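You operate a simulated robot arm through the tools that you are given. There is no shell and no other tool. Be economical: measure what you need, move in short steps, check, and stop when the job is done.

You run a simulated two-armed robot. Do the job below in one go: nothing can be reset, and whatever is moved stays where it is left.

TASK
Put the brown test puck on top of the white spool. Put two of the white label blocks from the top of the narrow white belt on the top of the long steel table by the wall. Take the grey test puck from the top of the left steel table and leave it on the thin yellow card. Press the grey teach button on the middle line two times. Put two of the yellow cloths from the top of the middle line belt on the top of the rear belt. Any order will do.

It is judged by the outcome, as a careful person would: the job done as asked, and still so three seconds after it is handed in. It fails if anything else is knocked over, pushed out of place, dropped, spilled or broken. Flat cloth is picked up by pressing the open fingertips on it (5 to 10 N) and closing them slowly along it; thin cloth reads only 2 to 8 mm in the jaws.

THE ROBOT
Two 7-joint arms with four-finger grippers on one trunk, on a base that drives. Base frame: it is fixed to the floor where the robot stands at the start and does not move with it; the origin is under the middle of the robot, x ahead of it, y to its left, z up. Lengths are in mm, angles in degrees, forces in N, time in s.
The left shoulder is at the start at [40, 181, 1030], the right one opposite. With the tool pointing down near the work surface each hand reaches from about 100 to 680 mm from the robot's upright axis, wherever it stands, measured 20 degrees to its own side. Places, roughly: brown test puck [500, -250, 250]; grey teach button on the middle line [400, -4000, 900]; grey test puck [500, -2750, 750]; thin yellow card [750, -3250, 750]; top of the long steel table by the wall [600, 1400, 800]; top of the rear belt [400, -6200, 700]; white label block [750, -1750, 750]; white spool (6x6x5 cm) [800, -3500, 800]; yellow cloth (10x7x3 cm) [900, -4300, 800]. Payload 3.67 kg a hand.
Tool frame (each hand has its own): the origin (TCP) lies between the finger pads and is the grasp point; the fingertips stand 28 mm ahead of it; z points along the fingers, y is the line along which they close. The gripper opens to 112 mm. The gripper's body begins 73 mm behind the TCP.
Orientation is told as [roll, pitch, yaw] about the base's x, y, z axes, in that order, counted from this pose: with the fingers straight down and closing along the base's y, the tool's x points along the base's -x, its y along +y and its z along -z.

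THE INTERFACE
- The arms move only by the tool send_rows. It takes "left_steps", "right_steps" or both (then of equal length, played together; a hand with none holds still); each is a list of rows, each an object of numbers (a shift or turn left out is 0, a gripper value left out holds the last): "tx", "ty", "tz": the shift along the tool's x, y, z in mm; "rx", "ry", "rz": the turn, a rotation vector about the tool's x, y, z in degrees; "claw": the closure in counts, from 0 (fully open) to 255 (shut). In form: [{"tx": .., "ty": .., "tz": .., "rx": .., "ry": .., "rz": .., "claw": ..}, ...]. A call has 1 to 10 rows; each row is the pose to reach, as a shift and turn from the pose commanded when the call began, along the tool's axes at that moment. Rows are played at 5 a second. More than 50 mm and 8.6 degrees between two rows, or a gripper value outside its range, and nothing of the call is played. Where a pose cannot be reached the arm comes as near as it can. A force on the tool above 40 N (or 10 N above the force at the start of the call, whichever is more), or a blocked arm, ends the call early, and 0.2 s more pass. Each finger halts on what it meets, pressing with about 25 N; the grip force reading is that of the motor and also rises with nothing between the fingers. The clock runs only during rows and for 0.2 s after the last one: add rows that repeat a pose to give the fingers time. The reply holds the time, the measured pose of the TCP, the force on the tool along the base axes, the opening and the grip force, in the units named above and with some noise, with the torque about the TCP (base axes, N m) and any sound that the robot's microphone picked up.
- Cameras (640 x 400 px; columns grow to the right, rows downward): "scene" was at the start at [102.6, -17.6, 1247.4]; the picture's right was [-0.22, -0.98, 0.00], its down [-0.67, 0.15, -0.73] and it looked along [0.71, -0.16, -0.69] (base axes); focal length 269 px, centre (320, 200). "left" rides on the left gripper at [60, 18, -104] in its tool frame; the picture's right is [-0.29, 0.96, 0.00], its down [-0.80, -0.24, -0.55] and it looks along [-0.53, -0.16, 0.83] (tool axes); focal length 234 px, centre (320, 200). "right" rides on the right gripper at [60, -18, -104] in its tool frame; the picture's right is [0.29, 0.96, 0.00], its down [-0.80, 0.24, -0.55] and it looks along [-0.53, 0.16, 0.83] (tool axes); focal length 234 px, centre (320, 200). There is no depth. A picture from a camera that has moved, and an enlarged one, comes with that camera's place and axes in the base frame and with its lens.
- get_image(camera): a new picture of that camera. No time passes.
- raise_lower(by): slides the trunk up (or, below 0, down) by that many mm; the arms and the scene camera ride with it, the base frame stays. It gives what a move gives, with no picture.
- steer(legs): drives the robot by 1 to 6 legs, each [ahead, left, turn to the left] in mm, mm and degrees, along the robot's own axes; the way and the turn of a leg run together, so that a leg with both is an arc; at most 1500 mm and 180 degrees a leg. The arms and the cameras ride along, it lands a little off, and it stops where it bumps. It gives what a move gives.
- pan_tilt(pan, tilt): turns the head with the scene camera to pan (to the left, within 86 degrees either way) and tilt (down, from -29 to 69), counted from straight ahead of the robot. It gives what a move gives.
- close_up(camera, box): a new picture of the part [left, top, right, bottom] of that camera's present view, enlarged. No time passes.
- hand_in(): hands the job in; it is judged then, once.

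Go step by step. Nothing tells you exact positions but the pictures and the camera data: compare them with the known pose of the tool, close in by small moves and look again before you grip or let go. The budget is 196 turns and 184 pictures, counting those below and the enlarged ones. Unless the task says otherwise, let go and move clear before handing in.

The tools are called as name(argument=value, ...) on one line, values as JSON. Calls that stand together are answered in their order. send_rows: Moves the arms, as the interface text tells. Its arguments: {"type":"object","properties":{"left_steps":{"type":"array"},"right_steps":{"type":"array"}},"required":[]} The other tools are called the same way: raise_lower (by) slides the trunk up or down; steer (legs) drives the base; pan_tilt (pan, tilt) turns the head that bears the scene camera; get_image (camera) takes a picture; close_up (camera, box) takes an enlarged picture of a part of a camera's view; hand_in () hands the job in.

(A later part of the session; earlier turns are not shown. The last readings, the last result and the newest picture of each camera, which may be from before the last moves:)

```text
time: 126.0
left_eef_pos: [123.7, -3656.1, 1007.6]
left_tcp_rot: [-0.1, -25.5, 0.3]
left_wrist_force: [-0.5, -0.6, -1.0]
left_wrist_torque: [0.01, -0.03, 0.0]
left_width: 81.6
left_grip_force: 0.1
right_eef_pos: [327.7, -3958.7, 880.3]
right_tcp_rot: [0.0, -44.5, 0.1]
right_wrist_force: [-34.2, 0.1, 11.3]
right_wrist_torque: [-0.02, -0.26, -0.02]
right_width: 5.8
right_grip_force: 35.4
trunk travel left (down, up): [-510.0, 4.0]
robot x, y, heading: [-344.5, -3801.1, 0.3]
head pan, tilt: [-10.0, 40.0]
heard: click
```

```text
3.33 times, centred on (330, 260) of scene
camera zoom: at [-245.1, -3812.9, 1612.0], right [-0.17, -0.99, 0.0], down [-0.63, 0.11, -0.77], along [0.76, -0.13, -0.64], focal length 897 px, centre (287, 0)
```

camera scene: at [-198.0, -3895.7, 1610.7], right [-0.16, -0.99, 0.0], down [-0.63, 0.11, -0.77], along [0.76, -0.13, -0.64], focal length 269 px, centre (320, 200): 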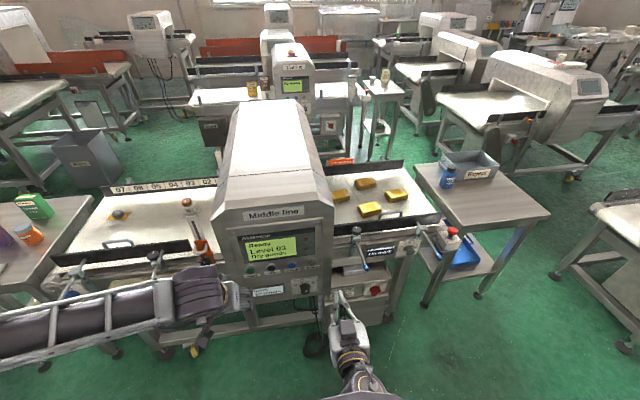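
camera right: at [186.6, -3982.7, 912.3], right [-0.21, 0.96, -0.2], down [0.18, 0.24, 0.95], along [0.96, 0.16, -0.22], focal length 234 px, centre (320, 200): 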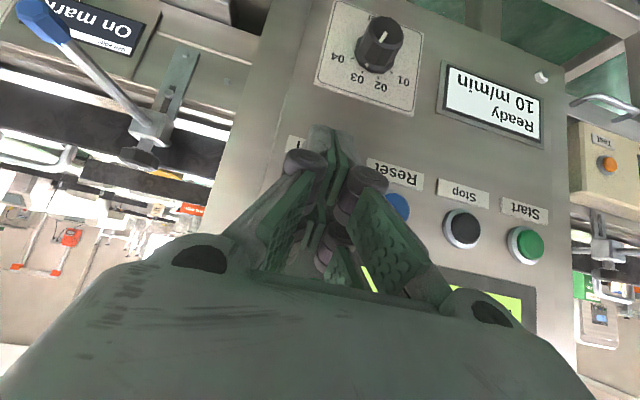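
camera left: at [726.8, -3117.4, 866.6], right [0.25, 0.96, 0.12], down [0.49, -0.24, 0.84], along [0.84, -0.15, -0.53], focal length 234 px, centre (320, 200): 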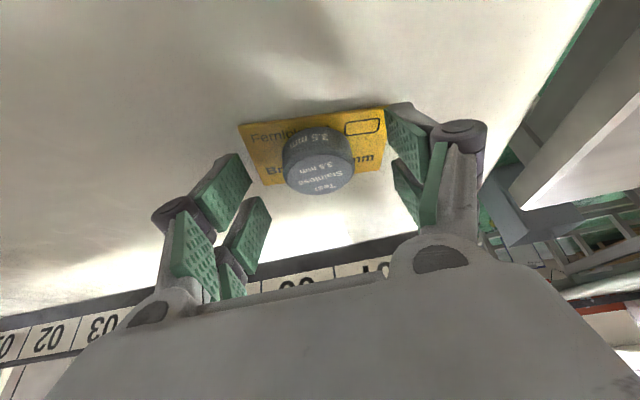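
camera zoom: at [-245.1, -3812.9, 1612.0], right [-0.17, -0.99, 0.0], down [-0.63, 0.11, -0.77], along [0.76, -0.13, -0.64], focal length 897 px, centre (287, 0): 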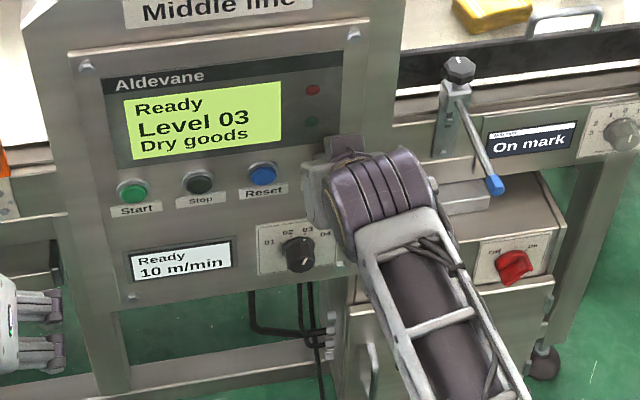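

The second press is done and the display is back to "Ready". Now the cloths: I'll retreat, bring the right hand upright and high, and drive to the outfeed belt.

send_rows(right_steps=[{"tx": 20, "tz": -20}, {"tx": 40, "tz": -45}, {"tx": 50, "tz": -80, "ry": 7}, {"tx": 50, "tz": -110, "ry": 14, "claw": 0}, {"tx": 40, "tz": -140, "ry": 21}, {"tx": 30, "tz": -160, "ry": 28}, {"tx": 20, "tz": -180, "ry": 35}, {"tx": 10, "tz": -190, "ry": 42}, {"tx": 10, "tz": -190, "ry": 44.5}])

steer(legs=[[0, -430, -0.3]])

pan_tilt(pan=-15, tilt=42)

get_image(camera="scene")

```text
time: 128.0
left_eef_pos: [127.9, -3656.7, 1006.3]
left_tcp_rot: [0.0, -25.3, 0.2]
left_wrist_force: [0.4, -0.8, 0.0]
left_wrist_torque: [0.01, 0.01, 0.03]
left_width: 81.3
left_grip_force: 0.1
right_eef_pos: [187.1, -4067.6, 989.9]
right_tcp_rot: [-11.5, 0.1, -3.0]
right_wrist_force: [-0.2, -0.3, 0.1]
right_wrist_torque: [0.03, 0.0, 0.02]
right_width: 111.9
right_grip_force: 0.1
trunk travel left (down, up): [-510.0, 4.0]
robot x, y, heading: [-346.8, -3800.3, 0.1]
head pan, tilt: [-10.0, 40.0]
stopped in row 9 (right hand): the arm was blocked; the commanded pose is now the measured one
```

```text
time: 130.7
left_eef_pos: [127.4, -4091.6, 1005.8]
left_tcp_rot: [0.0, -25.3, 0.1]
left_wrist_force: [-0.2, -0.7, 0.2]
left_wrist_torque: [0.0, 0.02, -0.01]
left_width: 80.9
left_grip_force: 0.1
right_eef_pos: [187.0, -4502.5, 991.4]
right_tcp_rot: [-11.6, 0.2, -3.3]
right_wrist_force: [-0.6, -0.2, -0.5]
right_wrist_torque: [-0.05, 0.04, -0.01]
right_width: 111.9
right_grip_force: 0.0
trunk travel left (down, up): [-510.0, 4.0]
robot x, y, heading: [-344.6, -4233.8, -0.2]
head pan, tilt: [-10.0, 40.0]
```

```text
time: 131.3
left_eef_pos: [128.0, -4092.6, 1006.1]
left_tcp_rot: [0.0, -25.2, 0.2]
left_wrist_force: [-0.6, -0.3, -0.1]
left_wrist_torque: [0.01, -0.02, 0.01]
left_width: 81.2
left_grip_force: 0.1
right_eef_pos: [185.5, -4502.7, 992.3]
right_tcp_rot: [-11.5, 0.2, -3.1]
right_wrist_force: [0.2, -0.5, -0.9]
right_wrist_torque: [0.0, 0.02, -0.03]
right_width: 111.9
right_grip_force: 0.1
trunk travel left (down, up): [-510.0, 4.0]
robot x, y, heading: [-345.6, -4232.8, -0.4]
head pan, tilt: [-15.0, 42.0]
```

```text
95 pictures are left
camera scene: at [-241.4, -4256.1, 1608.6], right [-0.26, -0.97, 0.0], down [-0.65, 0.17, -0.74], along [0.72, -0.19, -0.67], focal length 269 px, centre (320, 200)
```

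scene: 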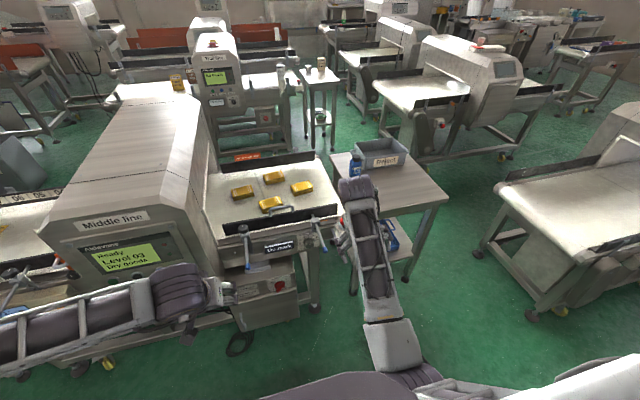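

The right hand is rolled 11° off, near a joint limit. I'll lower the trunk to a more natural height and straighten the hand.

raise_lower(by=-150)

send_rows(right_steps=[{"tx": 10, "ty": 10, "tz": -20, "rx": -3, "rz": -1}, {"tx": 20, "ty": 20, "tz": -40, "rx": -6, "rz": -2}, {"tx": 30, "ty": 30, "tz": -60, "rx": -9, "rz": -3}, {"tx": 40, "ty": 40, "tz": -80, "rx": -11.5, "rz": -3}, {"tx": 40, "ty": 40, "tz": -80, "rx": -11.5, "rz": -3}])

```text
time: 133.1
left_eef_pos: [127.5, -4093.5, 856.2]
left_tcp_rot: [0.1, -25.4, 0.0]
left_wrist_force: [-0.1, -0.3, -0.1]
left_wrist_torque: [0.02, 0.0, -0.04]
left_width: 81.3
left_grip_force: 0.1
right_eef_pos: [185.4, -4503.1, 842.3]
right_tcp_rot: [-11.6, 0.2, -3.2]
right_wrist_force: [-0.2, 0.9, 0.5]
right_wrist_torque: [0.0, -0.05, -0.01]
right_width: 112.0
right_grip_force: 0.1
trunk travel left (down, up): [-360.0, 154.0]
robot x, y, heading: [-345.4, -4234.1, -0.1]
head pan, tilt: [-15.0, 42.0]
```

```text
time: 133.7
left_eef_pos: [128.7, -4093.2, 856.3]
left_tcp_rot: [0.0, -25.2, 0.0]
left_wrist_force: [0.5, -0.2, -0.2]
left_wrist_torque: [0.02, 0.04, -0.02]
left_width: 81.3
left_grip_force: 0.1
right_eef_pos: [164.1, -4579.9, 869.2]
right_tcp_rot: [-18.1, 0.6, -5.0]
right_wrist_force: [0.2, -1.3, 0.4]
right_wrist_torque: [0.01, -0.05, 0.02]
right_width: 112.3
right_grip_force: 0.0
right hand out of reach, approached as far as the arm can: row 2
trunk travel left (down, up): [-360.0, 154.0]
robot x, y, heading: [-344.4, -4236.2, -0.5]
head pan, tilt: [-15.0, 42.0]
stopped in row 2 (right hand): the arm was blocked; the commanded pose is now the measured one
```

The elbow is stuck in a poor low posture. I'll raise the trunk again and bring the hand low relative to the shoulder with a forward tilt, a posture that worked before, to free it.

raise_lower(by=150)

send_rows(right_steps=[{"tx": -8, "ty": 28, "tz": 21, "ry": -5, "rx": -1}, {"tx": -16, "ty": 57, "tz": 42, "ry": -10, "rx": -3}, {"tx": -25, "ty": 85, "tz": 63, "ry": -15, "rx": -6}, {"tx": -33, "ty": 114, "tz": 84, "ry": -20, "rx": -9}, {"tx": -41, "ty": 142, "tz": 105, "ry": -25, "rx": -12}, {"tx": -50, "ty": 171, "tz": 126, "ry": -30, "rx": -15, "rz": -2}, {"tx": -50, "ty": 171, "tz": 126, "ry": -30, "rx": -18, "rz": -5}, {"tx": -50, "ty": 171, "tz": 126, "ry": -30, "rx": -18, "rz": -5}])

get_image(camera="scene")

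```text
time: 135.4
left_eef_pos: [128.1, -4091.6, 1006.0]
left_tcp_rot: [0.0, -25.3, 0.0]
left_wrist_force: [0.6, 0.6, -0.9]
left_wrist_torque: [-0.03, 0.02, -0.03]
left_width: 81.3
left_grip_force: 0.0
right_eef_pos: [165.8, -4579.5, 1019.3]
right_tcp_rot: [-18.1, 0.5, -5.1]
right_wrist_force: [0.1, -0.4, -0.3]
right_wrist_torque: [0.01, -0.02, 0.04]
right_width: 112.0
right_grip_force: 0.1
trunk travel left (down, up): [-510.0, 4.0]
robot x, y, heading: [-346.5, -4232.6, -0.1]
head pan, tilt: [-15.0, 42.0]
```

```text
time: 137.2
left_eef_pos: [128.2, -4093.0, 1006.3]
left_tcp_rot: [0.0, -25.3, -0.1]
left_wrist_force: [0.2, -0.6, 0.5]
left_wrist_torque: [-0.03, -0.01, 0.01]
left_width: 81.3
left_grip_force: 0.1
right_eef_pos: [222.3, -4458.8, 843.6]
right_tcp_rot: [-2.0, -28.1, 5.4]
right_wrist_force: [0.8, 0.3, 0.7]
right_wrist_torque: [-0.01, 0.01, -0.01]
right_width: 112.0
right_grip_force: 0.0
trunk travel left (down, up): [-510.0, 4.0]
robot x, y, heading: [-344.5, -4237.2, -0.1]
head pan, tilt: [-15.0, 42.0]
```

```text
94 pictures are left
camera scene: at [-241.3, -4256.0, 1608.6], right [-0.26, -0.97, 0.0], down [-0.65, 0.17, -0.74], along [0.72, -0.19, -0.67], focal length 269 px, centre (320, 200)
```

scene: 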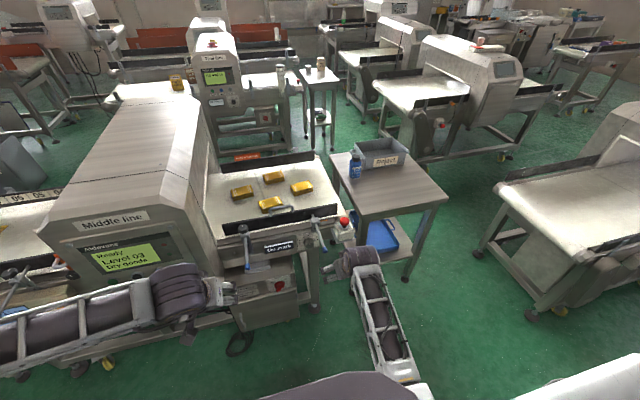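

That freed the arm. Now I'll bring the tool upright here.

send_rows(right_steps=[{"ry": 7}, {"ry": 14}, {"ry": 21}, {"ry": 28}, {"ry": 28}])

```text
time: 138.4
left_eef_pos: [128.1, -4092.8, 1006.1]
left_tcp_rot: [0.1, -25.4, 0.0]
left_wrist_force: [0.4, 0.2, 0.2]
left_wrist_torque: [0.02, 0.02, -0.01]
left_width: 81.0
left_grip_force: 0.1
right_eef_pos: [224.5, -4459.5, 845.2]
right_tcp_rot: [-2.0, -0.1, 4.5]
right_wrist_force: [0.0, 0.1, 0.4]
right_wrist_torque: [-0.04, 0.02, -0.01]
right_width: 112.3
right_grip_force: 0.1
trunk travel left (down, up): [-510.0, 4.0]
robot x, y, heading: [-345.1, -4234.5, -0.2]
head pan, tilt: [-15.0, 42.0]
```

Upright now. Next I'll turn the gripper about its axis towards closing along x, for the cloths' short side.

send_rows(right_steps=[{"rz": 8}, {"rz": 16}, {"rz": 24}, {"rz": 32}, {"rz": 40}, {"rz": 48}, {"rz": 56}, {"rz": 64}, {"rz": 72}, {"rz": 80}])

```text
time: 140.5
left_eef_pos: [128.1, -4092.5, 1004.8]
left_tcp_rot: [0.0, -25.2, 0.1]
left_wrist_force: [-1.0, -0.3, -0.4]
left_wrist_torque: [0.01, 0.0, 0.01]
left_width: 81.1
left_grip_force: 0.2
right_eef_pos: [218.7, -4560.2, 843.9]
right_tcp_rot: [-3.3, -9.3, -72.4]
right_wrist_force: [-0.8, -0.1, 0.2]
right_wrist_torque: [-0.01, 0.03, 0.0]
right_width: 111.9
right_grip_force: 0.0
trunk travel left (down, up): [-510.0, 4.0]
robot x, y, heading: [-344.7, -4235.1, -0.5]
head pan, tilt: [-15.0, 42.0]
stopped in row 10 (right hand): the arm was blocked; the commanded pose is now the measured one
```

close_up(camera="scene", box=[200, 150, 360, 240])

send_rows(right_steps=[{"rz": -8}, {"rz": -16}, {"rz": -24}, {"rz": -32}, {"rz": -40}, {"rz": -48}, {"rz": -56}, {"rz": -64}, {"rz": -72}, {"rz": -80}])

```text
4.00 times, centred on (280, 195) of scene
camera zoom: at [-241.3, -4256.1, 1608.6], right [-0.26, -0.97, 0.0], down [-0.65, 0.18, -0.74], along [0.72, -0.19, -0.67], focal length 1077 px, centre (480, 220)
```

zoom: 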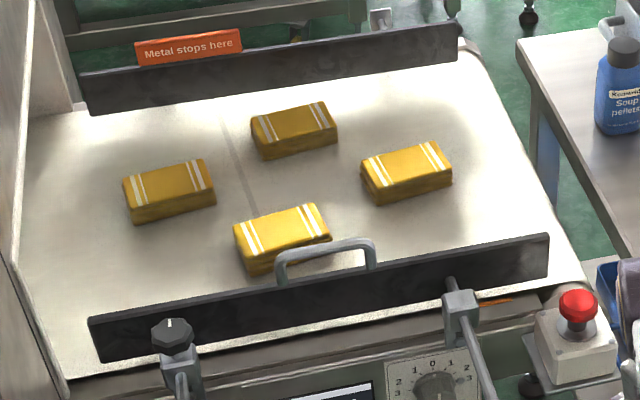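

```text
time: 142.7
left_eef_pos: [128.2, -4092.8, 1005.1]
left_tcp_rot: [0.0, -25.4, 0.0]
left_wrist_force: [-1.0, 0.1, 0.0]
left_wrist_torque: [-0.02, -0.02, 0.01]
left_width: 81.3
left_grip_force: 0.1
right_eef_pos: [218.7, -4559.0, 845.2]
right_tcp_rot: [-9.7, 1.7, 7.3]
right_wrist_force: [0.0, 0.2, 0.0]
right_wrist_torque: [0.0, -0.03, 0.02]
right_width: 111.8
right_grip_force: 0.1
trunk travel left (down, up): [-510.0, 4.0]
robot x, y, heading: [-343.7, -4233.1, -0.2]
head pan, tilt: [-15.0, 42.0]
```

The cloths lie with their long side along y, so I need about 90° of yaw. I'll try the other turning direction.

send_rows(right_steps=[{"rz": -8, "rx": -2, "ty": 8}, {"rz": -16, "rx": -4, "ty": 16}, {"rz": -24, "rx": -5, "ty": 24}, {"rz": -32, "rx": -6, "ty": 32}, {"rz": -40, "rx": -6, "ty": 40}, {"rz": -48, "rx": -6, "ty": 48}, {"rz": -56, "rx": -6, "ty": 56}, {"rz": -64, "rx": -6, "ty": 64}, {"rz": -72, "rx": -6, "ty": 72}, {"rz": -80, "rx": -6, "ty": 80}])

```text
time: 144.9
left_eef_pos: [128.2, -4094.2, 1006.3]
left_tcp_rot: [0.0, -25.4, 0.0]
left_wrist_force: [-0.6, 0.0, -0.7]
left_wrist_torque: [0.04, 0.03, 0.0]
left_width: 80.8
left_grip_force: 0.0
right_eef_pos: [208.5, -4481.7, 831.5]
right_tcp_rot: [4.1, 6.3, 87.4]
right_wrist_force: [0.5, 0.1, 0.1]
right_wrist_torque: [-0.02, 0.0, 0.0]
right_width: 112.1
right_grip_force: 0.1
trunk travel left (down, up): [-510.0, 4.0]
robot x, y, heading: [-343.5, -4235.7, -0.1]
head pan, tilt: [-15.0, 42.0]
```

Yaw 87° is reached this way. I'll square the hand, raise it, and drive in over the belt towards the right-hand cloth at about [746, -4434].

send_rows(right_steps=[{"tx": -10, "tz": -25, "rx": 1, "ry": -1.6}, {"tx": -20, "tz": -50, "rx": 2, "ry": -3.2}, {"tx": -30, "tz": -75, "rx": 3, "ry": -4.8, "rz": -1}, {"tx": -40, "tz": -100, "rx": 4.1, "ry": -6.3, "rz": -2}, {"tx": -45, "tz": -110, "rx": 4.1, "ry": -6.3, "rz": -2}, {"tx": -45, "tz": -110, "rx": 4.1, "ry": -6.3, "rz": -2}])

steer(legs=[[300, 0, 0.2]])

get_image(camera="scene")

get_image(camera="right")

```text
time: 146.3
left_eef_pos: [128.6, -4093.7, 1006.1]
left_tcp_rot: [0.0, -25.4, -0.1]
left_wrist_force: [0.5, -0.7, 0.1]
left_wrist_torque: [0.0, 0.01, -0.03]
left_width: 81.2
left_grip_force: 0.0
right_eef_pos: [219.8, -4424.8, 934.4]
right_tcp_rot: [0.1, -0.1, 88.9]
right_wrist_force: [-0.8, 0.1, 0.5]
right_wrist_torque: [0.01, 0.0, 0.0]
right_width: 112.2
right_grip_force: 0.1
trunk travel left (down, up): [-510.0, 4.0]
robot x, y, heading: [-346.0, -4232.3, -0.2]
head pan, tilt: [-15.0, 42.0]
```

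```text
time: 148.4
left_eef_pos: [426.4, -4091.2, 1006.3]
left_tcp_rot: [0.0, -25.3, 0.3]
left_wrist_force: [-5.3, -10.5, 4.9]
left_wrist_torque: [0.65, -0.12, 0.28]
left_width: 76.5
left_grip_force: 0.1
right_eef_pos: [519.6, -4423.3, 935.0]
right_tcp_rot: [0.1, -0.1, 89.3]
right_wrist_force: [0.2, 0.5, -0.1]
right_wrist_torque: [0.03, -0.01, 0.01]
right_width: 111.9
right_grip_force: 0.0
trunk travel left (down, up): [-510.0, 4.0]
robot x, y, heading: [-46.1, -4234.1, 0.1]
head pan, tilt: [-15.0, 42.0]
```

```text
92 pictures are left
camera scene: at [58.1, -4256.9, 1608.7], right [-0.26, -0.97, 0.0], down [-0.65, 0.17, -0.74], along [0.72, -0.19, -0.67], focal length 269 px, centre (320, 200)
```

scene: 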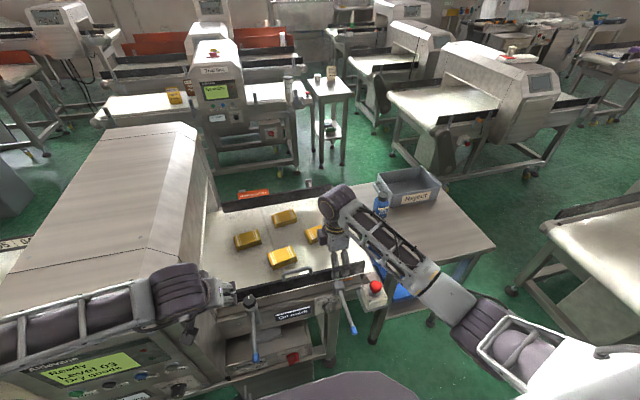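

```text
91 pictures are left
camera right: at [538.6, -4483.9, 1039.3], right [-0.96, -0.28, 0.0], down [-0.23, 0.8, 0.56], along [-0.16, 0.53, -0.83], focal length 234 px, centre (320, 200)
```

right: 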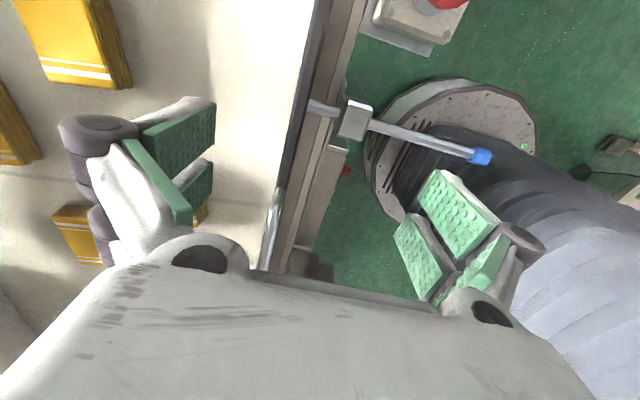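

The left hand has touched the housing, with about 12 N showing. I'm backing off at once.

steer(legs=[[-120, 0, 0]])

pan_tilt(pan=15, tilt=50)

get_image(camera="scene")

```text
time: 149.7
left_eef_pos: [305.8, -4091.2, 1006.6]
left_tcp_rot: [-0.1, -25.3, 0.4]
left_wrist_force: [0.6, 0.7, -0.1]
left_wrist_torque: [0.0, -0.02, 0.03]
left_width: 81.2
left_grip_force: 0.1
right_eef_pos: [399.9, -4421.7, 934.2]
right_tcp_rot: [0.2, -0.1, 89.4]
right_wrist_force: [-0.4, -0.2, 0.3]
right_wrist_torque: [0.04, 0.01, 0.0]
right_width: 112.1
right_grip_force: 0.1
trunk travel left (down, up): [-510.0, 4.0]
robot x, y, heading: [-166.4, -4235.6, 0.2]
head pan, tilt: [-15.0, 42.0]
```

```text
time: 150.6
left_eef_pos: [306.8, -4090.4, 1005.5]
left_tcp_rot: [-0.1, -25.4, 0.4]
left_wrist_force: [-0.5, -0.8, 0.2]
left_wrist_torque: [0.02, 0.02, -0.01]
left_width: 81.1
left_grip_force: 0.1
right_eef_pos: [399.5, -4423.4, 933.9]
right_tcp_rot: [0.1, -0.1, 89.3]
right_wrist_force: [-0.8, -0.2, -0.3]
right_wrist_torque: [0.03, 0.0, 0.03]
right_width: 112.1
right_grip_force: 0.1
trunk travel left (down, up): [-510.0, 4.0]
robot x, y, heading: [-165.3, -4234.6, 0.3]
head pan, tilt: [15.0, 50.0]
```

```text
90 pictures are left
camera scene: at [-68.7, -4214.2, 1597.4], right [0.26, -0.97, 0.0], down [-0.74, -0.2, -0.64], along [0.62, 0.17, -0.77], focal length 269 px, centre (320, 200)
```

scene: 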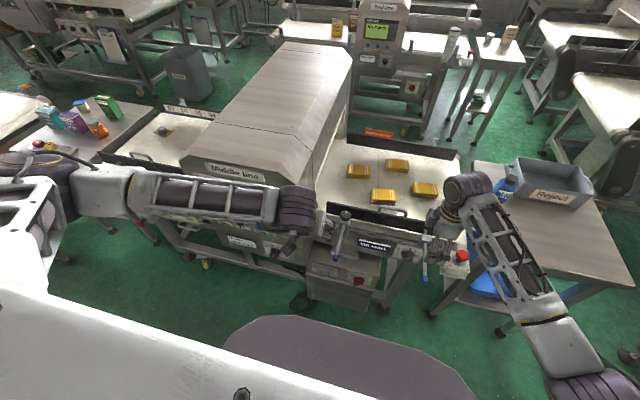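

Nothing looks displaced. I'll lift the left arm well above the housing before going in again.

send_rows(left_steps=[{"tx": -18, "tz": -38, "ty": -5}, {"tx": -36, "tz": -76, "ty": -10}, {"tx": -54, "tz": -114, "ty": -15}, {"tx": -72, "tz": -152, "ty": -20}, {"tx": -90, "tz": -190, "ty": -25}, {"tx": -108, "tz": -228, "ty": -30}, {"tx": -126, "tz": -266, "ty": -35}, {"tx": -144, "tz": -304, "ty": -40}, {"tx": -162, "tz": -342, "ty": -45}, {"tx": -179, "tz": -380, "ty": -50}])

get_image(camera="scene")

```text
time: 152.8
left_eef_pos: [305.5, -4141.2, 1427.3]
left_tcp_rot: [-0.1, -25.3, 0.3]
left_wrist_force: [-0.3, -0.3, 0.4]
left_wrist_torque: [0.03, -0.03, 0.0]
left_width: 81.1
left_grip_force: 0.1
right_eef_pos: [397.9, -4423.5, 936.0]
right_tcp_rot: [0.2, -0.1, 89.4]
right_wrist_force: [-0.6, -0.2, -0.5]
right_wrist_torque: [0.02, 0.04, 0.01]
right_width: 111.7
right_grip_force: 0.0
trunk travel left (down, up): [-510.0, 4.0]
robot x, y, heading: [-160.1, -4234.4, 0.0]
head pan, tilt: [15.0, 50.0]
```

```text
89 pictures are left
camera scene: at [-69.8, -4215.1, 1597.5], right [0.26, -0.96, 0.0], down [-0.74, -0.2, -0.64], along [0.62, 0.17, -0.77], focal length 269 px, centre (320, 200)
```

scene: 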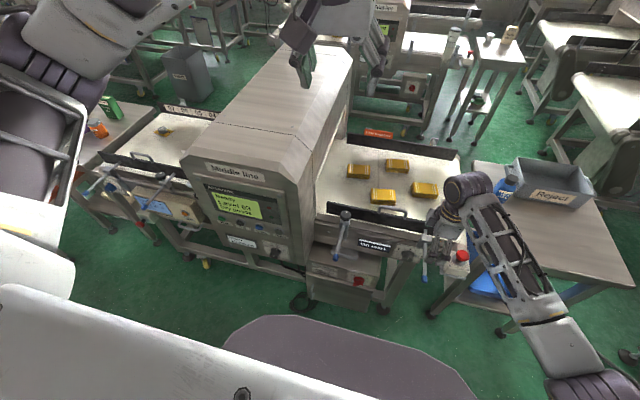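

The left arm is high and clear. I'm driving in so the right hand comes above the cloths.

steer(legs=[[270, 0, 0]])

pan_tilt(pan=-10, tilt=50)

get_image(camera="right")

get_image(camera="scene")

```text
time: 154.8
left_eef_pos: [573.0, -4139.4, 1427.4]
left_tcp_rot: [0.0, -25.3, 0.5]
left_wrist_force: [0.6, 0.3, 0.0]
left_wrist_torque: [-0.03, 0.0, -0.01]
left_width: 81.4
left_grip_force: 0.1
right_eef_pos: [667.8, -4421.4, 935.6]
right_tcp_rot: [0.0, -0.1, 89.3]
right_wrist_force: [0.9, 0.2, 0.4]
right_wrist_torque: [-0.04, -0.03, -0.02]
right_width: 112.1
right_grip_force: 0.0
trunk travel left (down, up): [-510.0, 4.0]
robot x, y, heading: [104.6, -4233.4, 0.3]
head pan, tilt: [15.0, 50.0]
```

```text
time: 155.7
left_eef_pos: [575.8, -4139.5, 1425.4]
left_tcp_rot: [-0.3, -25.4, 0.5]
left_wrist_force: [-0.6, -0.7, -0.1]
left_wrist_torque: [0.0, 0.0, 0.01]
left_width: 81.6
left_grip_force: 0.1
right_eef_pos: [669.0, -4421.0, 935.1]
right_tcp_rot: [0.2, 0.0, 89.4]
right_wrist_force: [-0.1, 0.0, -0.5]
right_wrist_torque: [0.0, 0.01, -0.01]
right_width: 111.9
right_grip_force: 0.2
trunk travel left (down, up): [-510.0, 4.0]
robot x, y, heading: [106.0, -4233.1, 0.1]
head pan, tilt: [-10.0, 50.0]
```

```text
88 pictures are left
camera right: at [687.9, -4481.6, 1039.2], right [-0.96, -0.28, 0.0], down [-0.23, 0.8, 0.56], along [-0.16, 0.53, -0.83], focal length 234 px, centre (320, 200)
```

right: 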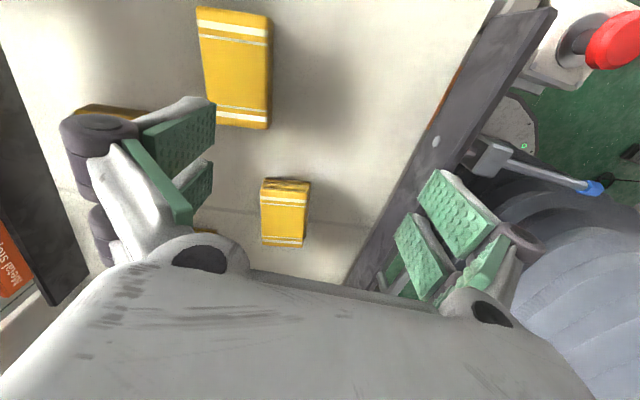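

```text
87 pictures are left
camera scene: at [202.4, -4246.1, 1597.3], right [-0.17, -0.99, 0.0], down [-0.76, 0.13, -0.64], along [0.63, -0.11, -0.77], focal length 269 px, centre (320, 200)
```

scene: 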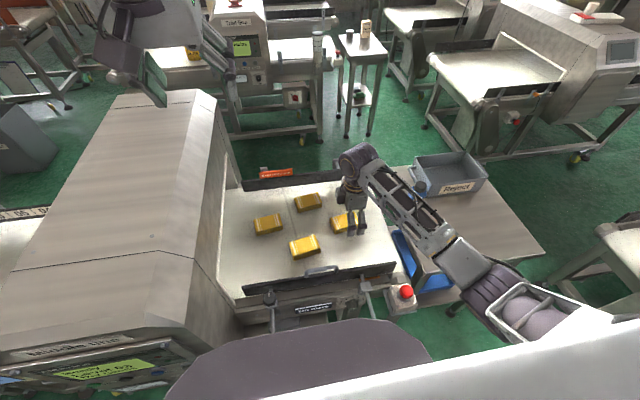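

The right-hand cloth is at about [753, -4440], turned about 7°. I'll move a little closer, then turn and lower over it.

steer(legs=[[25, 0, 0]])

send_rows(right_steps=[{"tx": 5, "ty": -18, "tz": 15, "rz": -2}, {"tx": 10, "ty": -36, "tz": 30, "rz": -4}, {"tx": 15, "ty": -50, "tz": 50, "rz": -6}, {"tx": 19, "ty": -58, "tz": 75, "rz": -8}, {"tx": 19, "ty": -58, "tz": 75, "rz": -8}])

get_image(camera="right")

```text
time: 156.6
left_eef_pos: [586.5, -4138.7, 1425.1]
left_tcp_rot: [-0.1, -25.2, 0.4]
left_wrist_force: [0.6, 0.3, 0.3]
left_wrist_torque: [-0.02, 0.06, -0.01]
left_width: 81.3
left_grip_force: 0.0
right_eef_pos: [678.9, -4421.0, 932.9]
right_tcp_rot: [0.2, -0.1, 89.4]
right_wrist_force: [-0.5, 0.5, 0.0]
right_wrist_torque: [0.01, 0.02, 0.03]
right_width: 112.1
right_grip_force: 0.1
trunk travel left (down, up): [-510.0, 4.0]
robot x, y, heading: [112.1, -4234.6, 0.2]
head pan, tilt: [-10.0, 50.0]
stopped in leg 1: the robot was blocked; the commanded pose is now the measured one
```

```text
time: 157.8
left_eef_pos: [583.8, -4137.8, 1426.4]
left_tcp_rot: [-0.1, -25.2, 0.3]
left_wrist_force: [0.3, 0.4, 0.0]
left_wrist_torque: [-0.01, -0.04, -0.01]
left_width: 81.4
left_grip_force: 0.0
right_eef_pos: [736.1, -4439.9, 858.6]
right_tcp_rot: [0.2, -0.1, 97.4]
right_wrist_force: [0.1, 0.6, 0.0]
right_wrist_torque: [-0.01, 0.02, 0.03]
right_width: 111.8
right_grip_force: 0.1
trunk travel left (down, up): [-510.0, 4.0]
robot x, y, heading: [109.9, -4232.5, 0.1]
head pan, tilt: [-10.0, 50.0]
```

```text
86 pictures are left
camera right: at [763.3, -4497.7, 963.4], right [-0.91, -0.41, 0.0], down [-0.34, 0.76, 0.56], along [-0.23, 0.51, -0.83], focal length 234 px, centre (320, 200)
```

right: 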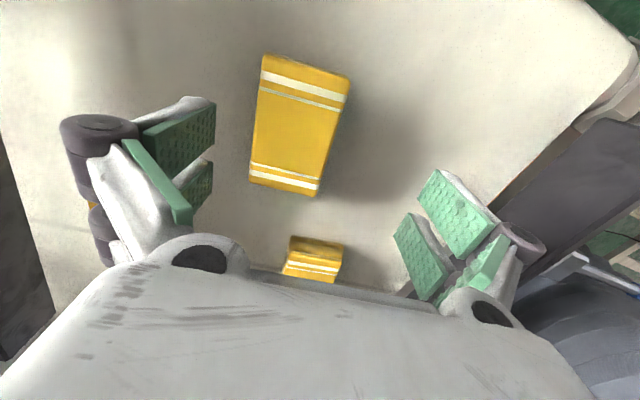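

I'm centring by 20 mm and lowering towards the cloth.

send_rows(right_steps=[{"ty": -10, "tz": 10}, {"ty": -20, "tz": 22}, {"ty": -20, "tz": 35}, {"ty": -20, "tz": 40}, {"ty": -20, "tz": 40}])

get_image(camera="right")

```text
time: 159.0
left_eef_pos: [584.4, -4139.1, 1427.4]
left_tcp_rot: [-0.1, -25.4, 0.4]
left_wrist_force: [-1.3, 0.0, 0.2]
left_wrist_torque: [-0.03, 0.0, -0.03]
left_width: 81.3
left_grip_force: 0.1
right_eef_pos: [754.6, -4437.8, 819.5]
right_tcp_rot: [0.2, -0.1, 97.4]
right_wrist_force: [-1.0, -0.2, 0.0]
right_wrist_torque: [0.03, -0.03, 0.0]
right_width: 112.3
right_grip_force: 0.0
trunk travel left (down, up): [-510.0, 4.0]
robot x, y, heading: [109.4, -4235.1, 0.6]
head pan, tilt: [-10.0, 50.0]
```

```text
85 pictures are left
camera right: at [782.3, -4495.3, 923.8], right [-0.91, -0.41, 0.0], down [-0.34, 0.76, 0.56], along [-0.23, 0.51, -0.83], focal length 234 px, centre (320, 200)
```

right: 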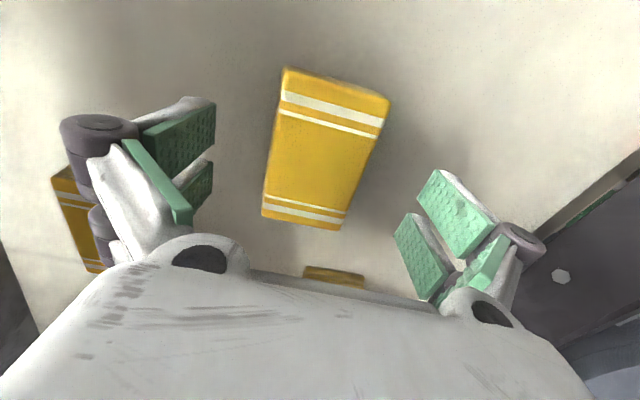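

Well centred. I'm lowering to the sides and closing slowly.

send_rows(right_steps=[{"tz": 8}, {"tz": 15}, {"tz": 19}, {"tz": 19, "claw": 40}, {"tz": 19, "claw": 70}, {"tz": 19, "claw": 95}, {"tz": 19, "claw": 120}, {"tz": 19, "claw": 150}, {"tz": 19, "claw": 180}, {"tz": 19, "claw": 180}])

get_image(camera="right")

```text
time: 161.2
left_eef_pos: [582.8, -4138.1, 1427.0]
left_tcp_rot: [-0.1, -25.4, 0.5]
left_wrist_force: [-0.3, 0.6, -0.4]
left_wrist_torque: [0.0, 0.0, 0.05]
left_width: 81.3
left_grip_force: 0.0
right_eef_pos: [754.0, -4438.3, 800.6]
right_tcp_rot: [0.1, 0.0, 97.4]
right_wrist_force: [0.7, 0.2, 2.8]
right_wrist_torque: [0.02, 0.06, 0.01]
right_width: 64.3
right_grip_force: 25.2
trunk travel left (down, up): [-510.0, 4.0]
robot x, y, heading: [115.8, -4232.5, 0.2]
head pan, tilt: [-10.0, 50.0]
```

```text
84 pictures are left
camera right: at [781.2, -4495.5, 905.4], right [-0.91, -0.41, 0.0], down [-0.34, 0.76, 0.56], along [-0.23, 0.51, -0.83], focal length 234 px, centre (320, 200)
```

right: 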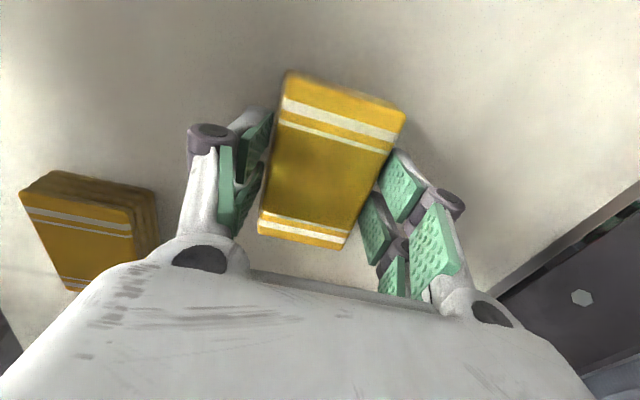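

The cloth is gripped at 64 mm. I'll lift, then back out.

send_rows(right_steps=[{"tz": -10}, {"tz": -40}, {"tz": -80}, {"tz": -120}, {"tz": -160}, {"tz": -200}, {"tz": -220}])

get_image(camera="right")

steer(legs=[[-420, 0, -0.3]])

```text
time: 162.8
left_eef_pos: [584.6, -4139.4, 1427.9]
left_tcp_rot: [-0.1, -25.5, 0.5]
left_wrist_force: [-0.1, -0.3, 0.0]
left_wrist_torque: [0.03, 0.01, 0.03]
left_width: 81.1
left_grip_force: 0.1
right_eef_pos: [754.8, -4439.0, 1021.0]
right_tcp_rot: [0.3, -0.1, 97.4]
right_wrist_force: [0.3, 0.1, 0.3]
right_wrist_torque: [-0.01, 0.02, 0.01]
right_width: 64.4
right_grip_force: 24.8
trunk travel left (down, up): [-510.0, 4.0]
robot x, y, heading: [116.8, -4230.9, -0.1]
head pan, tilt: [-10.0, 50.0]
```

```text
83 pictures are left
camera right: at [782.1, -4495.8, 1125.8], right [-0.91, -0.41, 0.0], down [-0.34, 0.76, 0.56], along [-0.23, 0.51, -0.83], focal length 234 px, centre (320, 200)
```

right: 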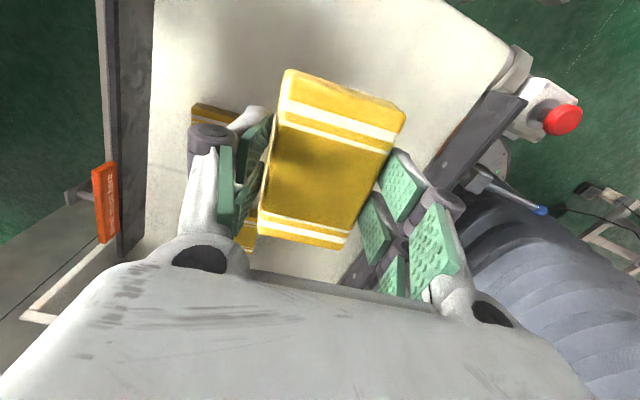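

```text
time: 165.4
left_eef_pos: [164.5, -4142.3, 1427.0]
left_tcp_rot: [-0.1, -25.4, -0.2]
left_wrist_force: [0.9, 0.2, -0.3]
left_wrist_torque: [-0.01, 0.01, 0.01]
left_width: 81.2
left_grip_force: 0.0
right_eef_pos: [332.6, -4443.9, 1020.7]
right_tcp_rot: [0.1, -0.1, 97.0]
right_wrist_force: [0.2, 0.0, -0.1]
right_wrist_torque: [0.03, -0.01, 0.0]
right_width: 64.2
right_grip_force: 25.1
trunk travel left (down, up): [-510.0, 4.0]
robot x, y, heading: [-307.9, -4234.9, -0.1]
head pan, tilt: [-10.0, 50.0]
```

I'll shift right in the aisle. The left hand will come down for the second cloth while the right hand, with its cloth, goes a little higher.

steer(legs=[[0, -260, 0.1]])

send_rows(left_steps=[{"tx": 9, "ty": 13, "tz": 40}, {"tx": 18, "ty": 26, "tz": 80}, {"tx": 28, "ty": 39, "tz": 120}, {"tx": 37, "ty": 52, "tz": 160}, {"tx": 46, "ty": 65, "tz": 200}, {"tx": 55, "ty": 78, "tz": 240}, {"tx": 64, "ty": 91, "tz": 280}, {"tx": 74, "ty": 104, "tz": 320}, {"tx": 83, "ty": 117, "tz": 360}, {"tx": 92, "ty": 127, "tz": 399}], right_steps=[{"tz": -10}, {"tz": -20}, {"tz": -30}, {"tz": -40}, {"tz": -50}, {"tz": -60}, {"tz": -70}, {"tz": -80}, {"tz": -90}, {"tz": -90}])

send_rows(left_steps=[{"tx": 17, "tz": 36}, {"tx": 34, "tz": 72}, {"tx": 51, "tz": 108}, {"tx": 68, "tz": 144, "ry": 6}, {"tx": 76, "tz": 160, "ry": 12}, {"tx": 76, "tz": 160, "ry": 18}, {"tx": 76, "tz": 160, "ry": 25.4, "claw": 0}, {"tx": 76, "tz": 160, "ry": 25.4, "claw": 0}])

```text
time: 167.3
left_eef_pos: [163.7, -4400.9, 1426.3]
left_tcp_rot: [-0.2, -25.4, 0.3]
left_wrist_force: [1.0, 0.3, 0.1]
left_wrist_torque: [-0.04, -0.01, -0.04]
left_width: 81.3
left_grip_force: 0.0
right_eef_pos: [333.4, -4702.7, 1021.0]
right_tcp_rot: [0.2, 0.0, 97.3]
right_wrist_force: [-0.5, 0.1, -0.2]
right_wrist_torque: [-0.02, -0.03, -0.06]
right_width: 64.2
right_grip_force: 24.7
trunk travel left (down, up): [-510.0, 4.0]
robot x, y, heading: [-307.0, -4496.3, 0.0]
head pan, tilt: [-10.0, 50.0]
```

```text
time: 169.6
left_eef_pos: [249.8, -4277.7, 1023.0]
left_tcp_rot: [-0.1, -25.4, 0.2]
left_wrist_force: [-0.1, -1.2, -0.3]
left_wrist_torque: [-0.03, 0.03, -0.02]
left_width: 80.9
left_grip_force: 0.2
right_eef_pos: [333.9, -4704.1, 1111.5]
right_tcp_rot: [0.2, -0.1, 97.1]
right_wrist_force: [0.6, -0.2, -1.0]
right_wrist_torque: [-0.03, 0.0, 0.01]
right_width: 64.3
right_grip_force: 24.7
trunk travel left (down, up): [-510.0, 4.0]
robot x, y, heading: [-310.1, -4499.1, -0.1]
head pan, tilt: [-10.0, 50.0]
```

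```text
time: 171.3
left_eef_pos: [250.5, -4277.9, 848.8]
left_tcp_rot: [-0.1, 0.1, 0.2]
left_wrist_force: [0.5, -0.4, 0.2]
left_wrist_torque: [0.01, 0.0, 0.0]
left_width: 112.0
left_grip_force: 0.1
right_eef_pos: [333.0, -4703.2, 1112.1]
right_tcp_rot: [0.1, 0.0, 97.3]
right_wrist_force: [-0.5, -0.5, 0.4]
right_wrist_torque: [-0.02, -0.01, -0.02]
right_width: 64.3
right_grip_force: 25.6
trunk travel left (down, up): [-510.0, 4.0]
robot x, y, heading: [-308.5, -4498.2, -0.1]
head pan, tilt: [-10.0, 50.0]
```

Now I'll turn the left gripper to close along x, mirrored.

send_rows(left_steps=[{"rz": 8.3}, {"rz": 16.6}, {"rz": 24.9}, {"rz": 33.2}, {"rz": 41.5}, {"rz": 49.8}, {"rz": 58.1}, {"rz": 66.4}, {"rz": 74.7}, {"rz": 83}])

get_image(camera="scene")

```text
time: 173.8
left_eef_pos: [78.7, -4495.6, 886.4]
left_tcp_rot: [-9.7, -14.7, -73.1]
left_wrist_force: [-0.9, -0.4, 0.7]
left_wrist_torque: [0.02, -0.08, 0.01]
left_width: 112.0
left_grip_force: 0.1
left hand out of reach, approached as far as the arm can: row 6, 7, 8, 9, 10
right_eef_pos: [331.9, -4710.8, 1110.6]
right_tcp_rot: [0.2, -0.3, 97.1]
right_wrist_force: [-0.7, -0.5, -1.4]
right_wrist_torque: [0.05, -0.03, -0.03]
right_width: 64.3
right_grip_force: 25.5
trunk travel left (down, up): [-510.0, 4.0]
robot x, y, heading: [-308.3, -4498.9, 0.0]
head pan, tilt: [-10.0, 50.0]
stopped in row 10 (left hand): the arm was blocked; the commanded pose is now the measured one
```

```text
82 pictures are left
camera scene: at [-213.4, -4516.3, 1597.5], right [-0.17, -0.98, 0.0], down [-0.75, 0.14, -0.64], along [0.63, -0.11, -0.77], focal length 269 px, centre (320, 200)
```

scene: 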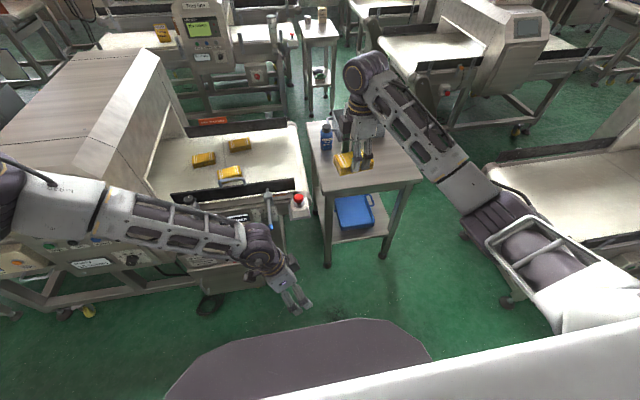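

The left arm swung inward and hit its limit in that direction. I'll undo that and bring the hand back to yaw 0 at its previous place.

send_rows(left_steps=[{"tx": 16, "ty": 23, "tz": 4, "rz": -7.5}, {"tx": 32, "ty": 45, "tz": 8, "rz": -15}, {"tx": 48, "ty": 68, "tz": 12, "rz": -22.5}, {"tx": 64, "ty": 90, "tz": 15, "rz": -30}, {"tx": 80, "ty": 113, "tz": 19, "rz": -37.5}, {"tx": 96, "ty": 136, "tz": 23, "rz": -45}, {"tx": 112, "ty": 158, "tz": 27, "rz": -52}, {"tx": 128, "ty": 181, "tz": 30, "rz": -59}, {"tx": 144, "ty": 204, "tz": 34, "rz": -66}, {"tx": 159, "ty": 226, "tz": 38, "rz": -73}])

```text
time: 175.9
left_eef_pos: [247.7, -4299.7, 772.1]
left_tcp_rot: [-17.0, 4.9, -2.0]
left_wrist_force: [0.3, 0.0, 0.8]
left_wrist_torque: [0.01, -0.03, 0.01]
left_width: 112.1
left_grip_force: 0.0
right_eef_pos: [333.3, -4705.1, 1110.1]
right_tcp_rot: [0.2, -0.1, 97.1]
right_wrist_force: [0.0, 0.5, -0.5]
right_wrist_torque: [-0.04, 0.0, 0.01]
right_width: 64.3
right_grip_force: 24.6
trunk travel left (down, up): [-510.0, 4.0]
robot x, y, heading: [-306.4, -4498.9, 0.4]
head pan, tilt: [-10.0, 50.0]
```

send_rows(left_steps=[{"tz": -27, "ty": -1, "rx": -6, "ry": -2}, {"tz": -54, "ty": -2, "rx": -12, "ry": -4}, {"tz": -82, "ty": -4, "rx": -17, "ry": -5}, {"tz": -82, "ty": -4, "rx": -17, "ry": -5}])

send_rows(left_steps=[{"rz": -8}, {"rz": -16}, {"rz": -24}, {"rz": -32}, {"rz": -40}, {"rz": -48}, {"rz": -56}, {"rz": -64}, {"rz": -72}, {"rz": -80}])

```text
time: 176.9
left_eef_pos: [255.8, -4278.7, 850.4]
left_tcp_rot: [0.0, -0.1, -1.3]
left_wrist_force: [0.2, -0.5, -0.5]
left_wrist_torque: [0.01, -0.01, 0.01]
left_width: 112.1
left_grip_force: 0.1
right_eef_pos: [334.4, -4703.3, 1110.3]
right_tcp_rot: [0.1, -0.1, 97.2]
right_wrist_force: [1.0, -0.1, -0.1]
right_wrist_torque: [-0.02, -0.01, 0.02]
right_width: 63.9
right_grip_force: 24.5
trunk travel left (down, up): [-510.0, 4.0]
robot x, y, heading: [-310.7, -4495.0, -0.2]
head pan, tilt: [-10.0, 50.0]
```

```text
time: 179.2
left_eef_pos: [253.5, -4280.2, 850.7]
left_tcp_rot: [-0.1, -0.1, 79.0]
left_wrist_force: [0.5, 0.5, -0.5]
left_wrist_torque: [0.0, -0.01, -0.02]
left_width: 112.3
left_grip_force: 0.1
right_eef_pos: [333.5, -4704.9, 1111.2]
right_tcp_rot: [0.3, -0.1, 97.2]
right_wrist_force: [0.8, -0.7, -0.2]
right_wrist_torque: [-0.01, -0.01, 0.0]
right_width: 64.2
right_grip_force: 25.0
trunk travel left (down, up): [-510.0, 4.0]
robot x, y, heading: [-308.3, -4496.6, 0.1]
head pan, tilt: [-10.0, 50.0]
```

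That works: yaw 79° with no drift. I'll raise it a bit and add the rest of the yaw, then drive in part-way and look.

send_rows(left_steps=[{"tz": -30, "rz": -6}, {"tz": -60, "rz": -12}, {"tz": -90, "rz": -17}, {"tz": -90, "rz": -17}])

steer(legs=[[250, -20, 0]])

pan_tilt(pan=15, tilt=50)

get_image(camera="scene")

```text
time: 180.2
left_eef_pos: [252.9, -4279.1, 941.4]
left_tcp_rot: [-0.1, 0.1, 95.7]
left_wrist_force: [-0.4, 1.2, 0.7]
left_wrist_torque: [0.01, 0.0, 0.01]
left_width: 111.7
left_grip_force: 0.0
right_eef_pos: [333.5, -4703.1, 1111.3]
right_tcp_rot: [0.2, -0.1, 97.2]
right_wrist_force: [-0.3, 0.9, 0.0]
right_wrist_torque: [0.01, -0.02, 0.06]
right_width: 64.5
right_grip_force: 25.3
trunk travel left (down, up): [-510.0, 4.0]
robot x, y, heading: [-309.8, -4500.3, -0.1]
head pan, tilt: [-10.0, 50.0]
```

```text
time: 182.0
left_eef_pos: [503.2, -4299.9, 941.0]
left_tcp_rot: [-0.1, 0.1, 95.7]
left_wrist_force: [-0.2, 0.7, 0.8]
left_wrist_torque: [-0.01, -0.03, 0.02]
left_width: 112.1
left_grip_force: 0.1
right_eef_pos: [581.4, -4725.0, 1111.7]
right_tcp_rot: [0.0, -0.1, 97.2]
right_wrist_force: [-0.9, -0.2, 0.7]
right_wrist_torque: [0.02, -0.04, 0.01]
right_width: 64.2
right_grip_force: 24.9
trunk travel left (down, up): [-510.0, 4.0]
robot x, y, heading: [-58.2, -4515.6, 0.1]
head pan, tilt: [-10.0, 50.0]
```

```text
time: 182.9
left_eef_pos: [503.8, -4299.6, 939.3]
left_tcp_rot: [-0.1, 0.1, 95.7]
left_wrist_force: [0.9, -0.2, 0.3]
left_wrist_torque: [0.01, 0.03, 0.02]
left_width: 111.8
left_grip_force: 0.1
right_eef_pos: [583.9, -4725.2, 1110.1]
right_tcp_rot: [0.3, -0.1, 97.1]
right_wrist_force: [-0.6, 0.8, -0.1]
right_wrist_torque: [-0.03, 0.01, -0.01]
right_width: 64.2
right_grip_force: 25.4
trunk travel left (down, up): [-510.0, 4.0]
robot x, y, heading: [-56.8, -4516.6, -0.2]
head pan, tilt: [15.0, 50.0]
```

```text
81 pictures are left
camera scene: at [37.9, -4496.8, 1597.3], right [0.26, -0.97, 0.0], down [-0.74, -0.2, -0.64], along [0.62, 0.17, -0.77], focal length 269 px, centre (320, 200)
```

scene: 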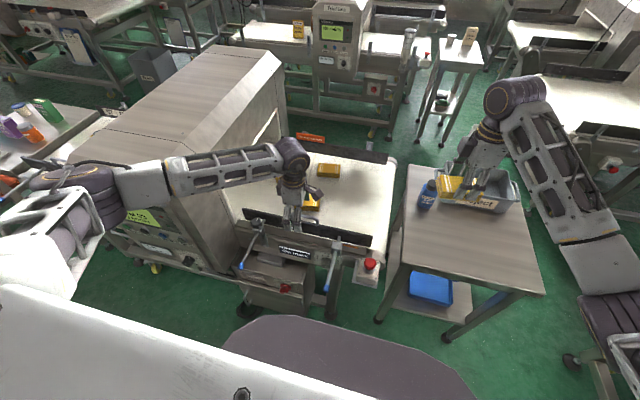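

The left elbow would come close to the housing if I went straight in. I'll shift the base 100 mm right first and compensate with the hand, then advance.

steer(legs=[[0, -100, 0.1]])

send_rows(left_steps=[{"tx": -25, "ty": -2}, {"tx": -50, "ty": -5}, {"tx": -75, "ty": -7}, {"tx": -99, "ty": -10}, {"tx": -99, "ty": -10}])

steer(legs=[[145, 0, 0]])

get_image(camera="scene")

get_image(camera="left")

```text
time: 184.1
left_eef_pos: [502.8, -4397.8, 939.2]
left_tcp_rot: [-0.1, 0.2, 95.8]
left_wrist_force: [0.4, -0.2, 0.5]
left_wrist_torque: [-0.01, -0.01, -0.02]
left_width: 112.2
left_grip_force: 0.0
right_eef_pos: [583.5, -4823.2, 1110.7]
right_tcp_rot: [0.3, 0.0, 97.2]
right_wrist_force: [0.4, 0.7, 0.7]
right_wrist_torque: [-0.03, -0.01, -0.03]
right_width: 64.3
right_grip_force: 25.0
trunk travel left (down, up): [-510.0, 4.0]
robot x, y, heading: [-57.5, -4614.3, 0.2]
head pan, tilt: [15.0, 50.0]
```

```text
time: 185.3
left_eef_pos: [502.8, -4299.9, 940.0]
left_tcp_rot: [-0.1, 0.0, 95.7]
left_wrist_force: [-0.9, 0.2, -0.7]
left_wrist_torque: [-0.01, 0.0, 0.01]
left_width: 111.8
left_grip_force: 0.0
right_eef_pos: [582.0, -4823.3, 1111.5]
right_tcp_rot: [0.3, -0.1, 97.3]
right_wrist_force: [0.0, -0.7, -0.5]
right_wrist_torque: [-0.01, 0.01, 0.01]
right_width: 64.0
right_grip_force: 24.3
trunk travel left (down, up): [-510.0, 4.0]
robot x, y, heading: [-59.8, -4621.1, 0.0]
head pan, tilt: [15.0, 50.0]
```

```text
time: 186.6
left_eef_pos: [647.1, -4299.8, 940.2]
left_tcp_rot: [-0.3, 0.0, 95.8]
left_wrist_force: [-0.6, -0.8, -0.7]
left_wrist_torque: [0.01, -0.03, 0.0]
left_width: 111.9
left_grip_force: 0.0
right_eef_pos: [725.6, -4823.3, 1111.1]
right_tcp_rot: [0.2, -0.2, 97.4]
right_wrist_force: [0.1, 0.6, -0.4]
right_wrist_torque: [-0.02, -0.02, 0.01]
right_width: 64.2
right_grip_force: 24.8
trunk travel left (down, up): [-510.0, 4.0]
robot x, y, heading: [88.7, -4611.7, 0.0]
head pan, tilt: [15.0, 50.0]
```

```text
80 pictures are left
camera scene: at [179.6, -4596.1, 1597.6], right [0.26, -0.97, 0.0], down [-0.74, -0.2, -0.64], along [0.62, 0.17, -0.77], focal length 269 px, centre (320, 200)
```

scene: 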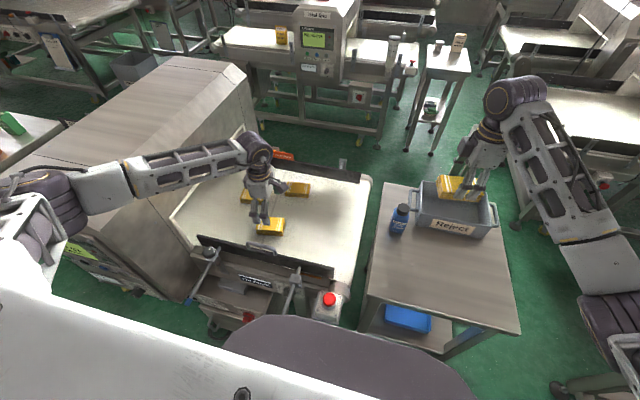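

```text
79 pictures are left
camera left: at [633.1, -4360.6, 1046.2], right [-0.98, 0.19, 0.0], down [0.16, 0.82, 0.55], along [0.11, 0.54, -0.83], focal length 234 px, centre (320, 200)
```

left: 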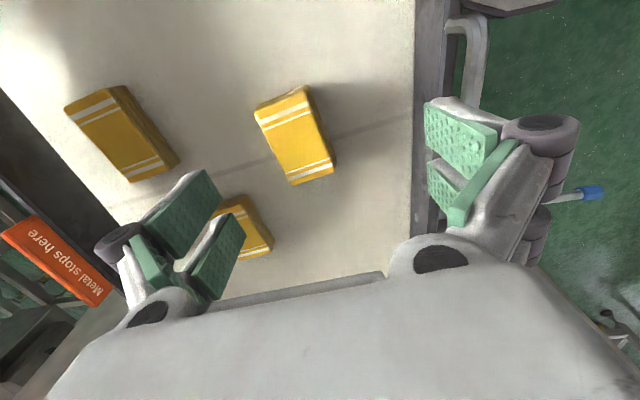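

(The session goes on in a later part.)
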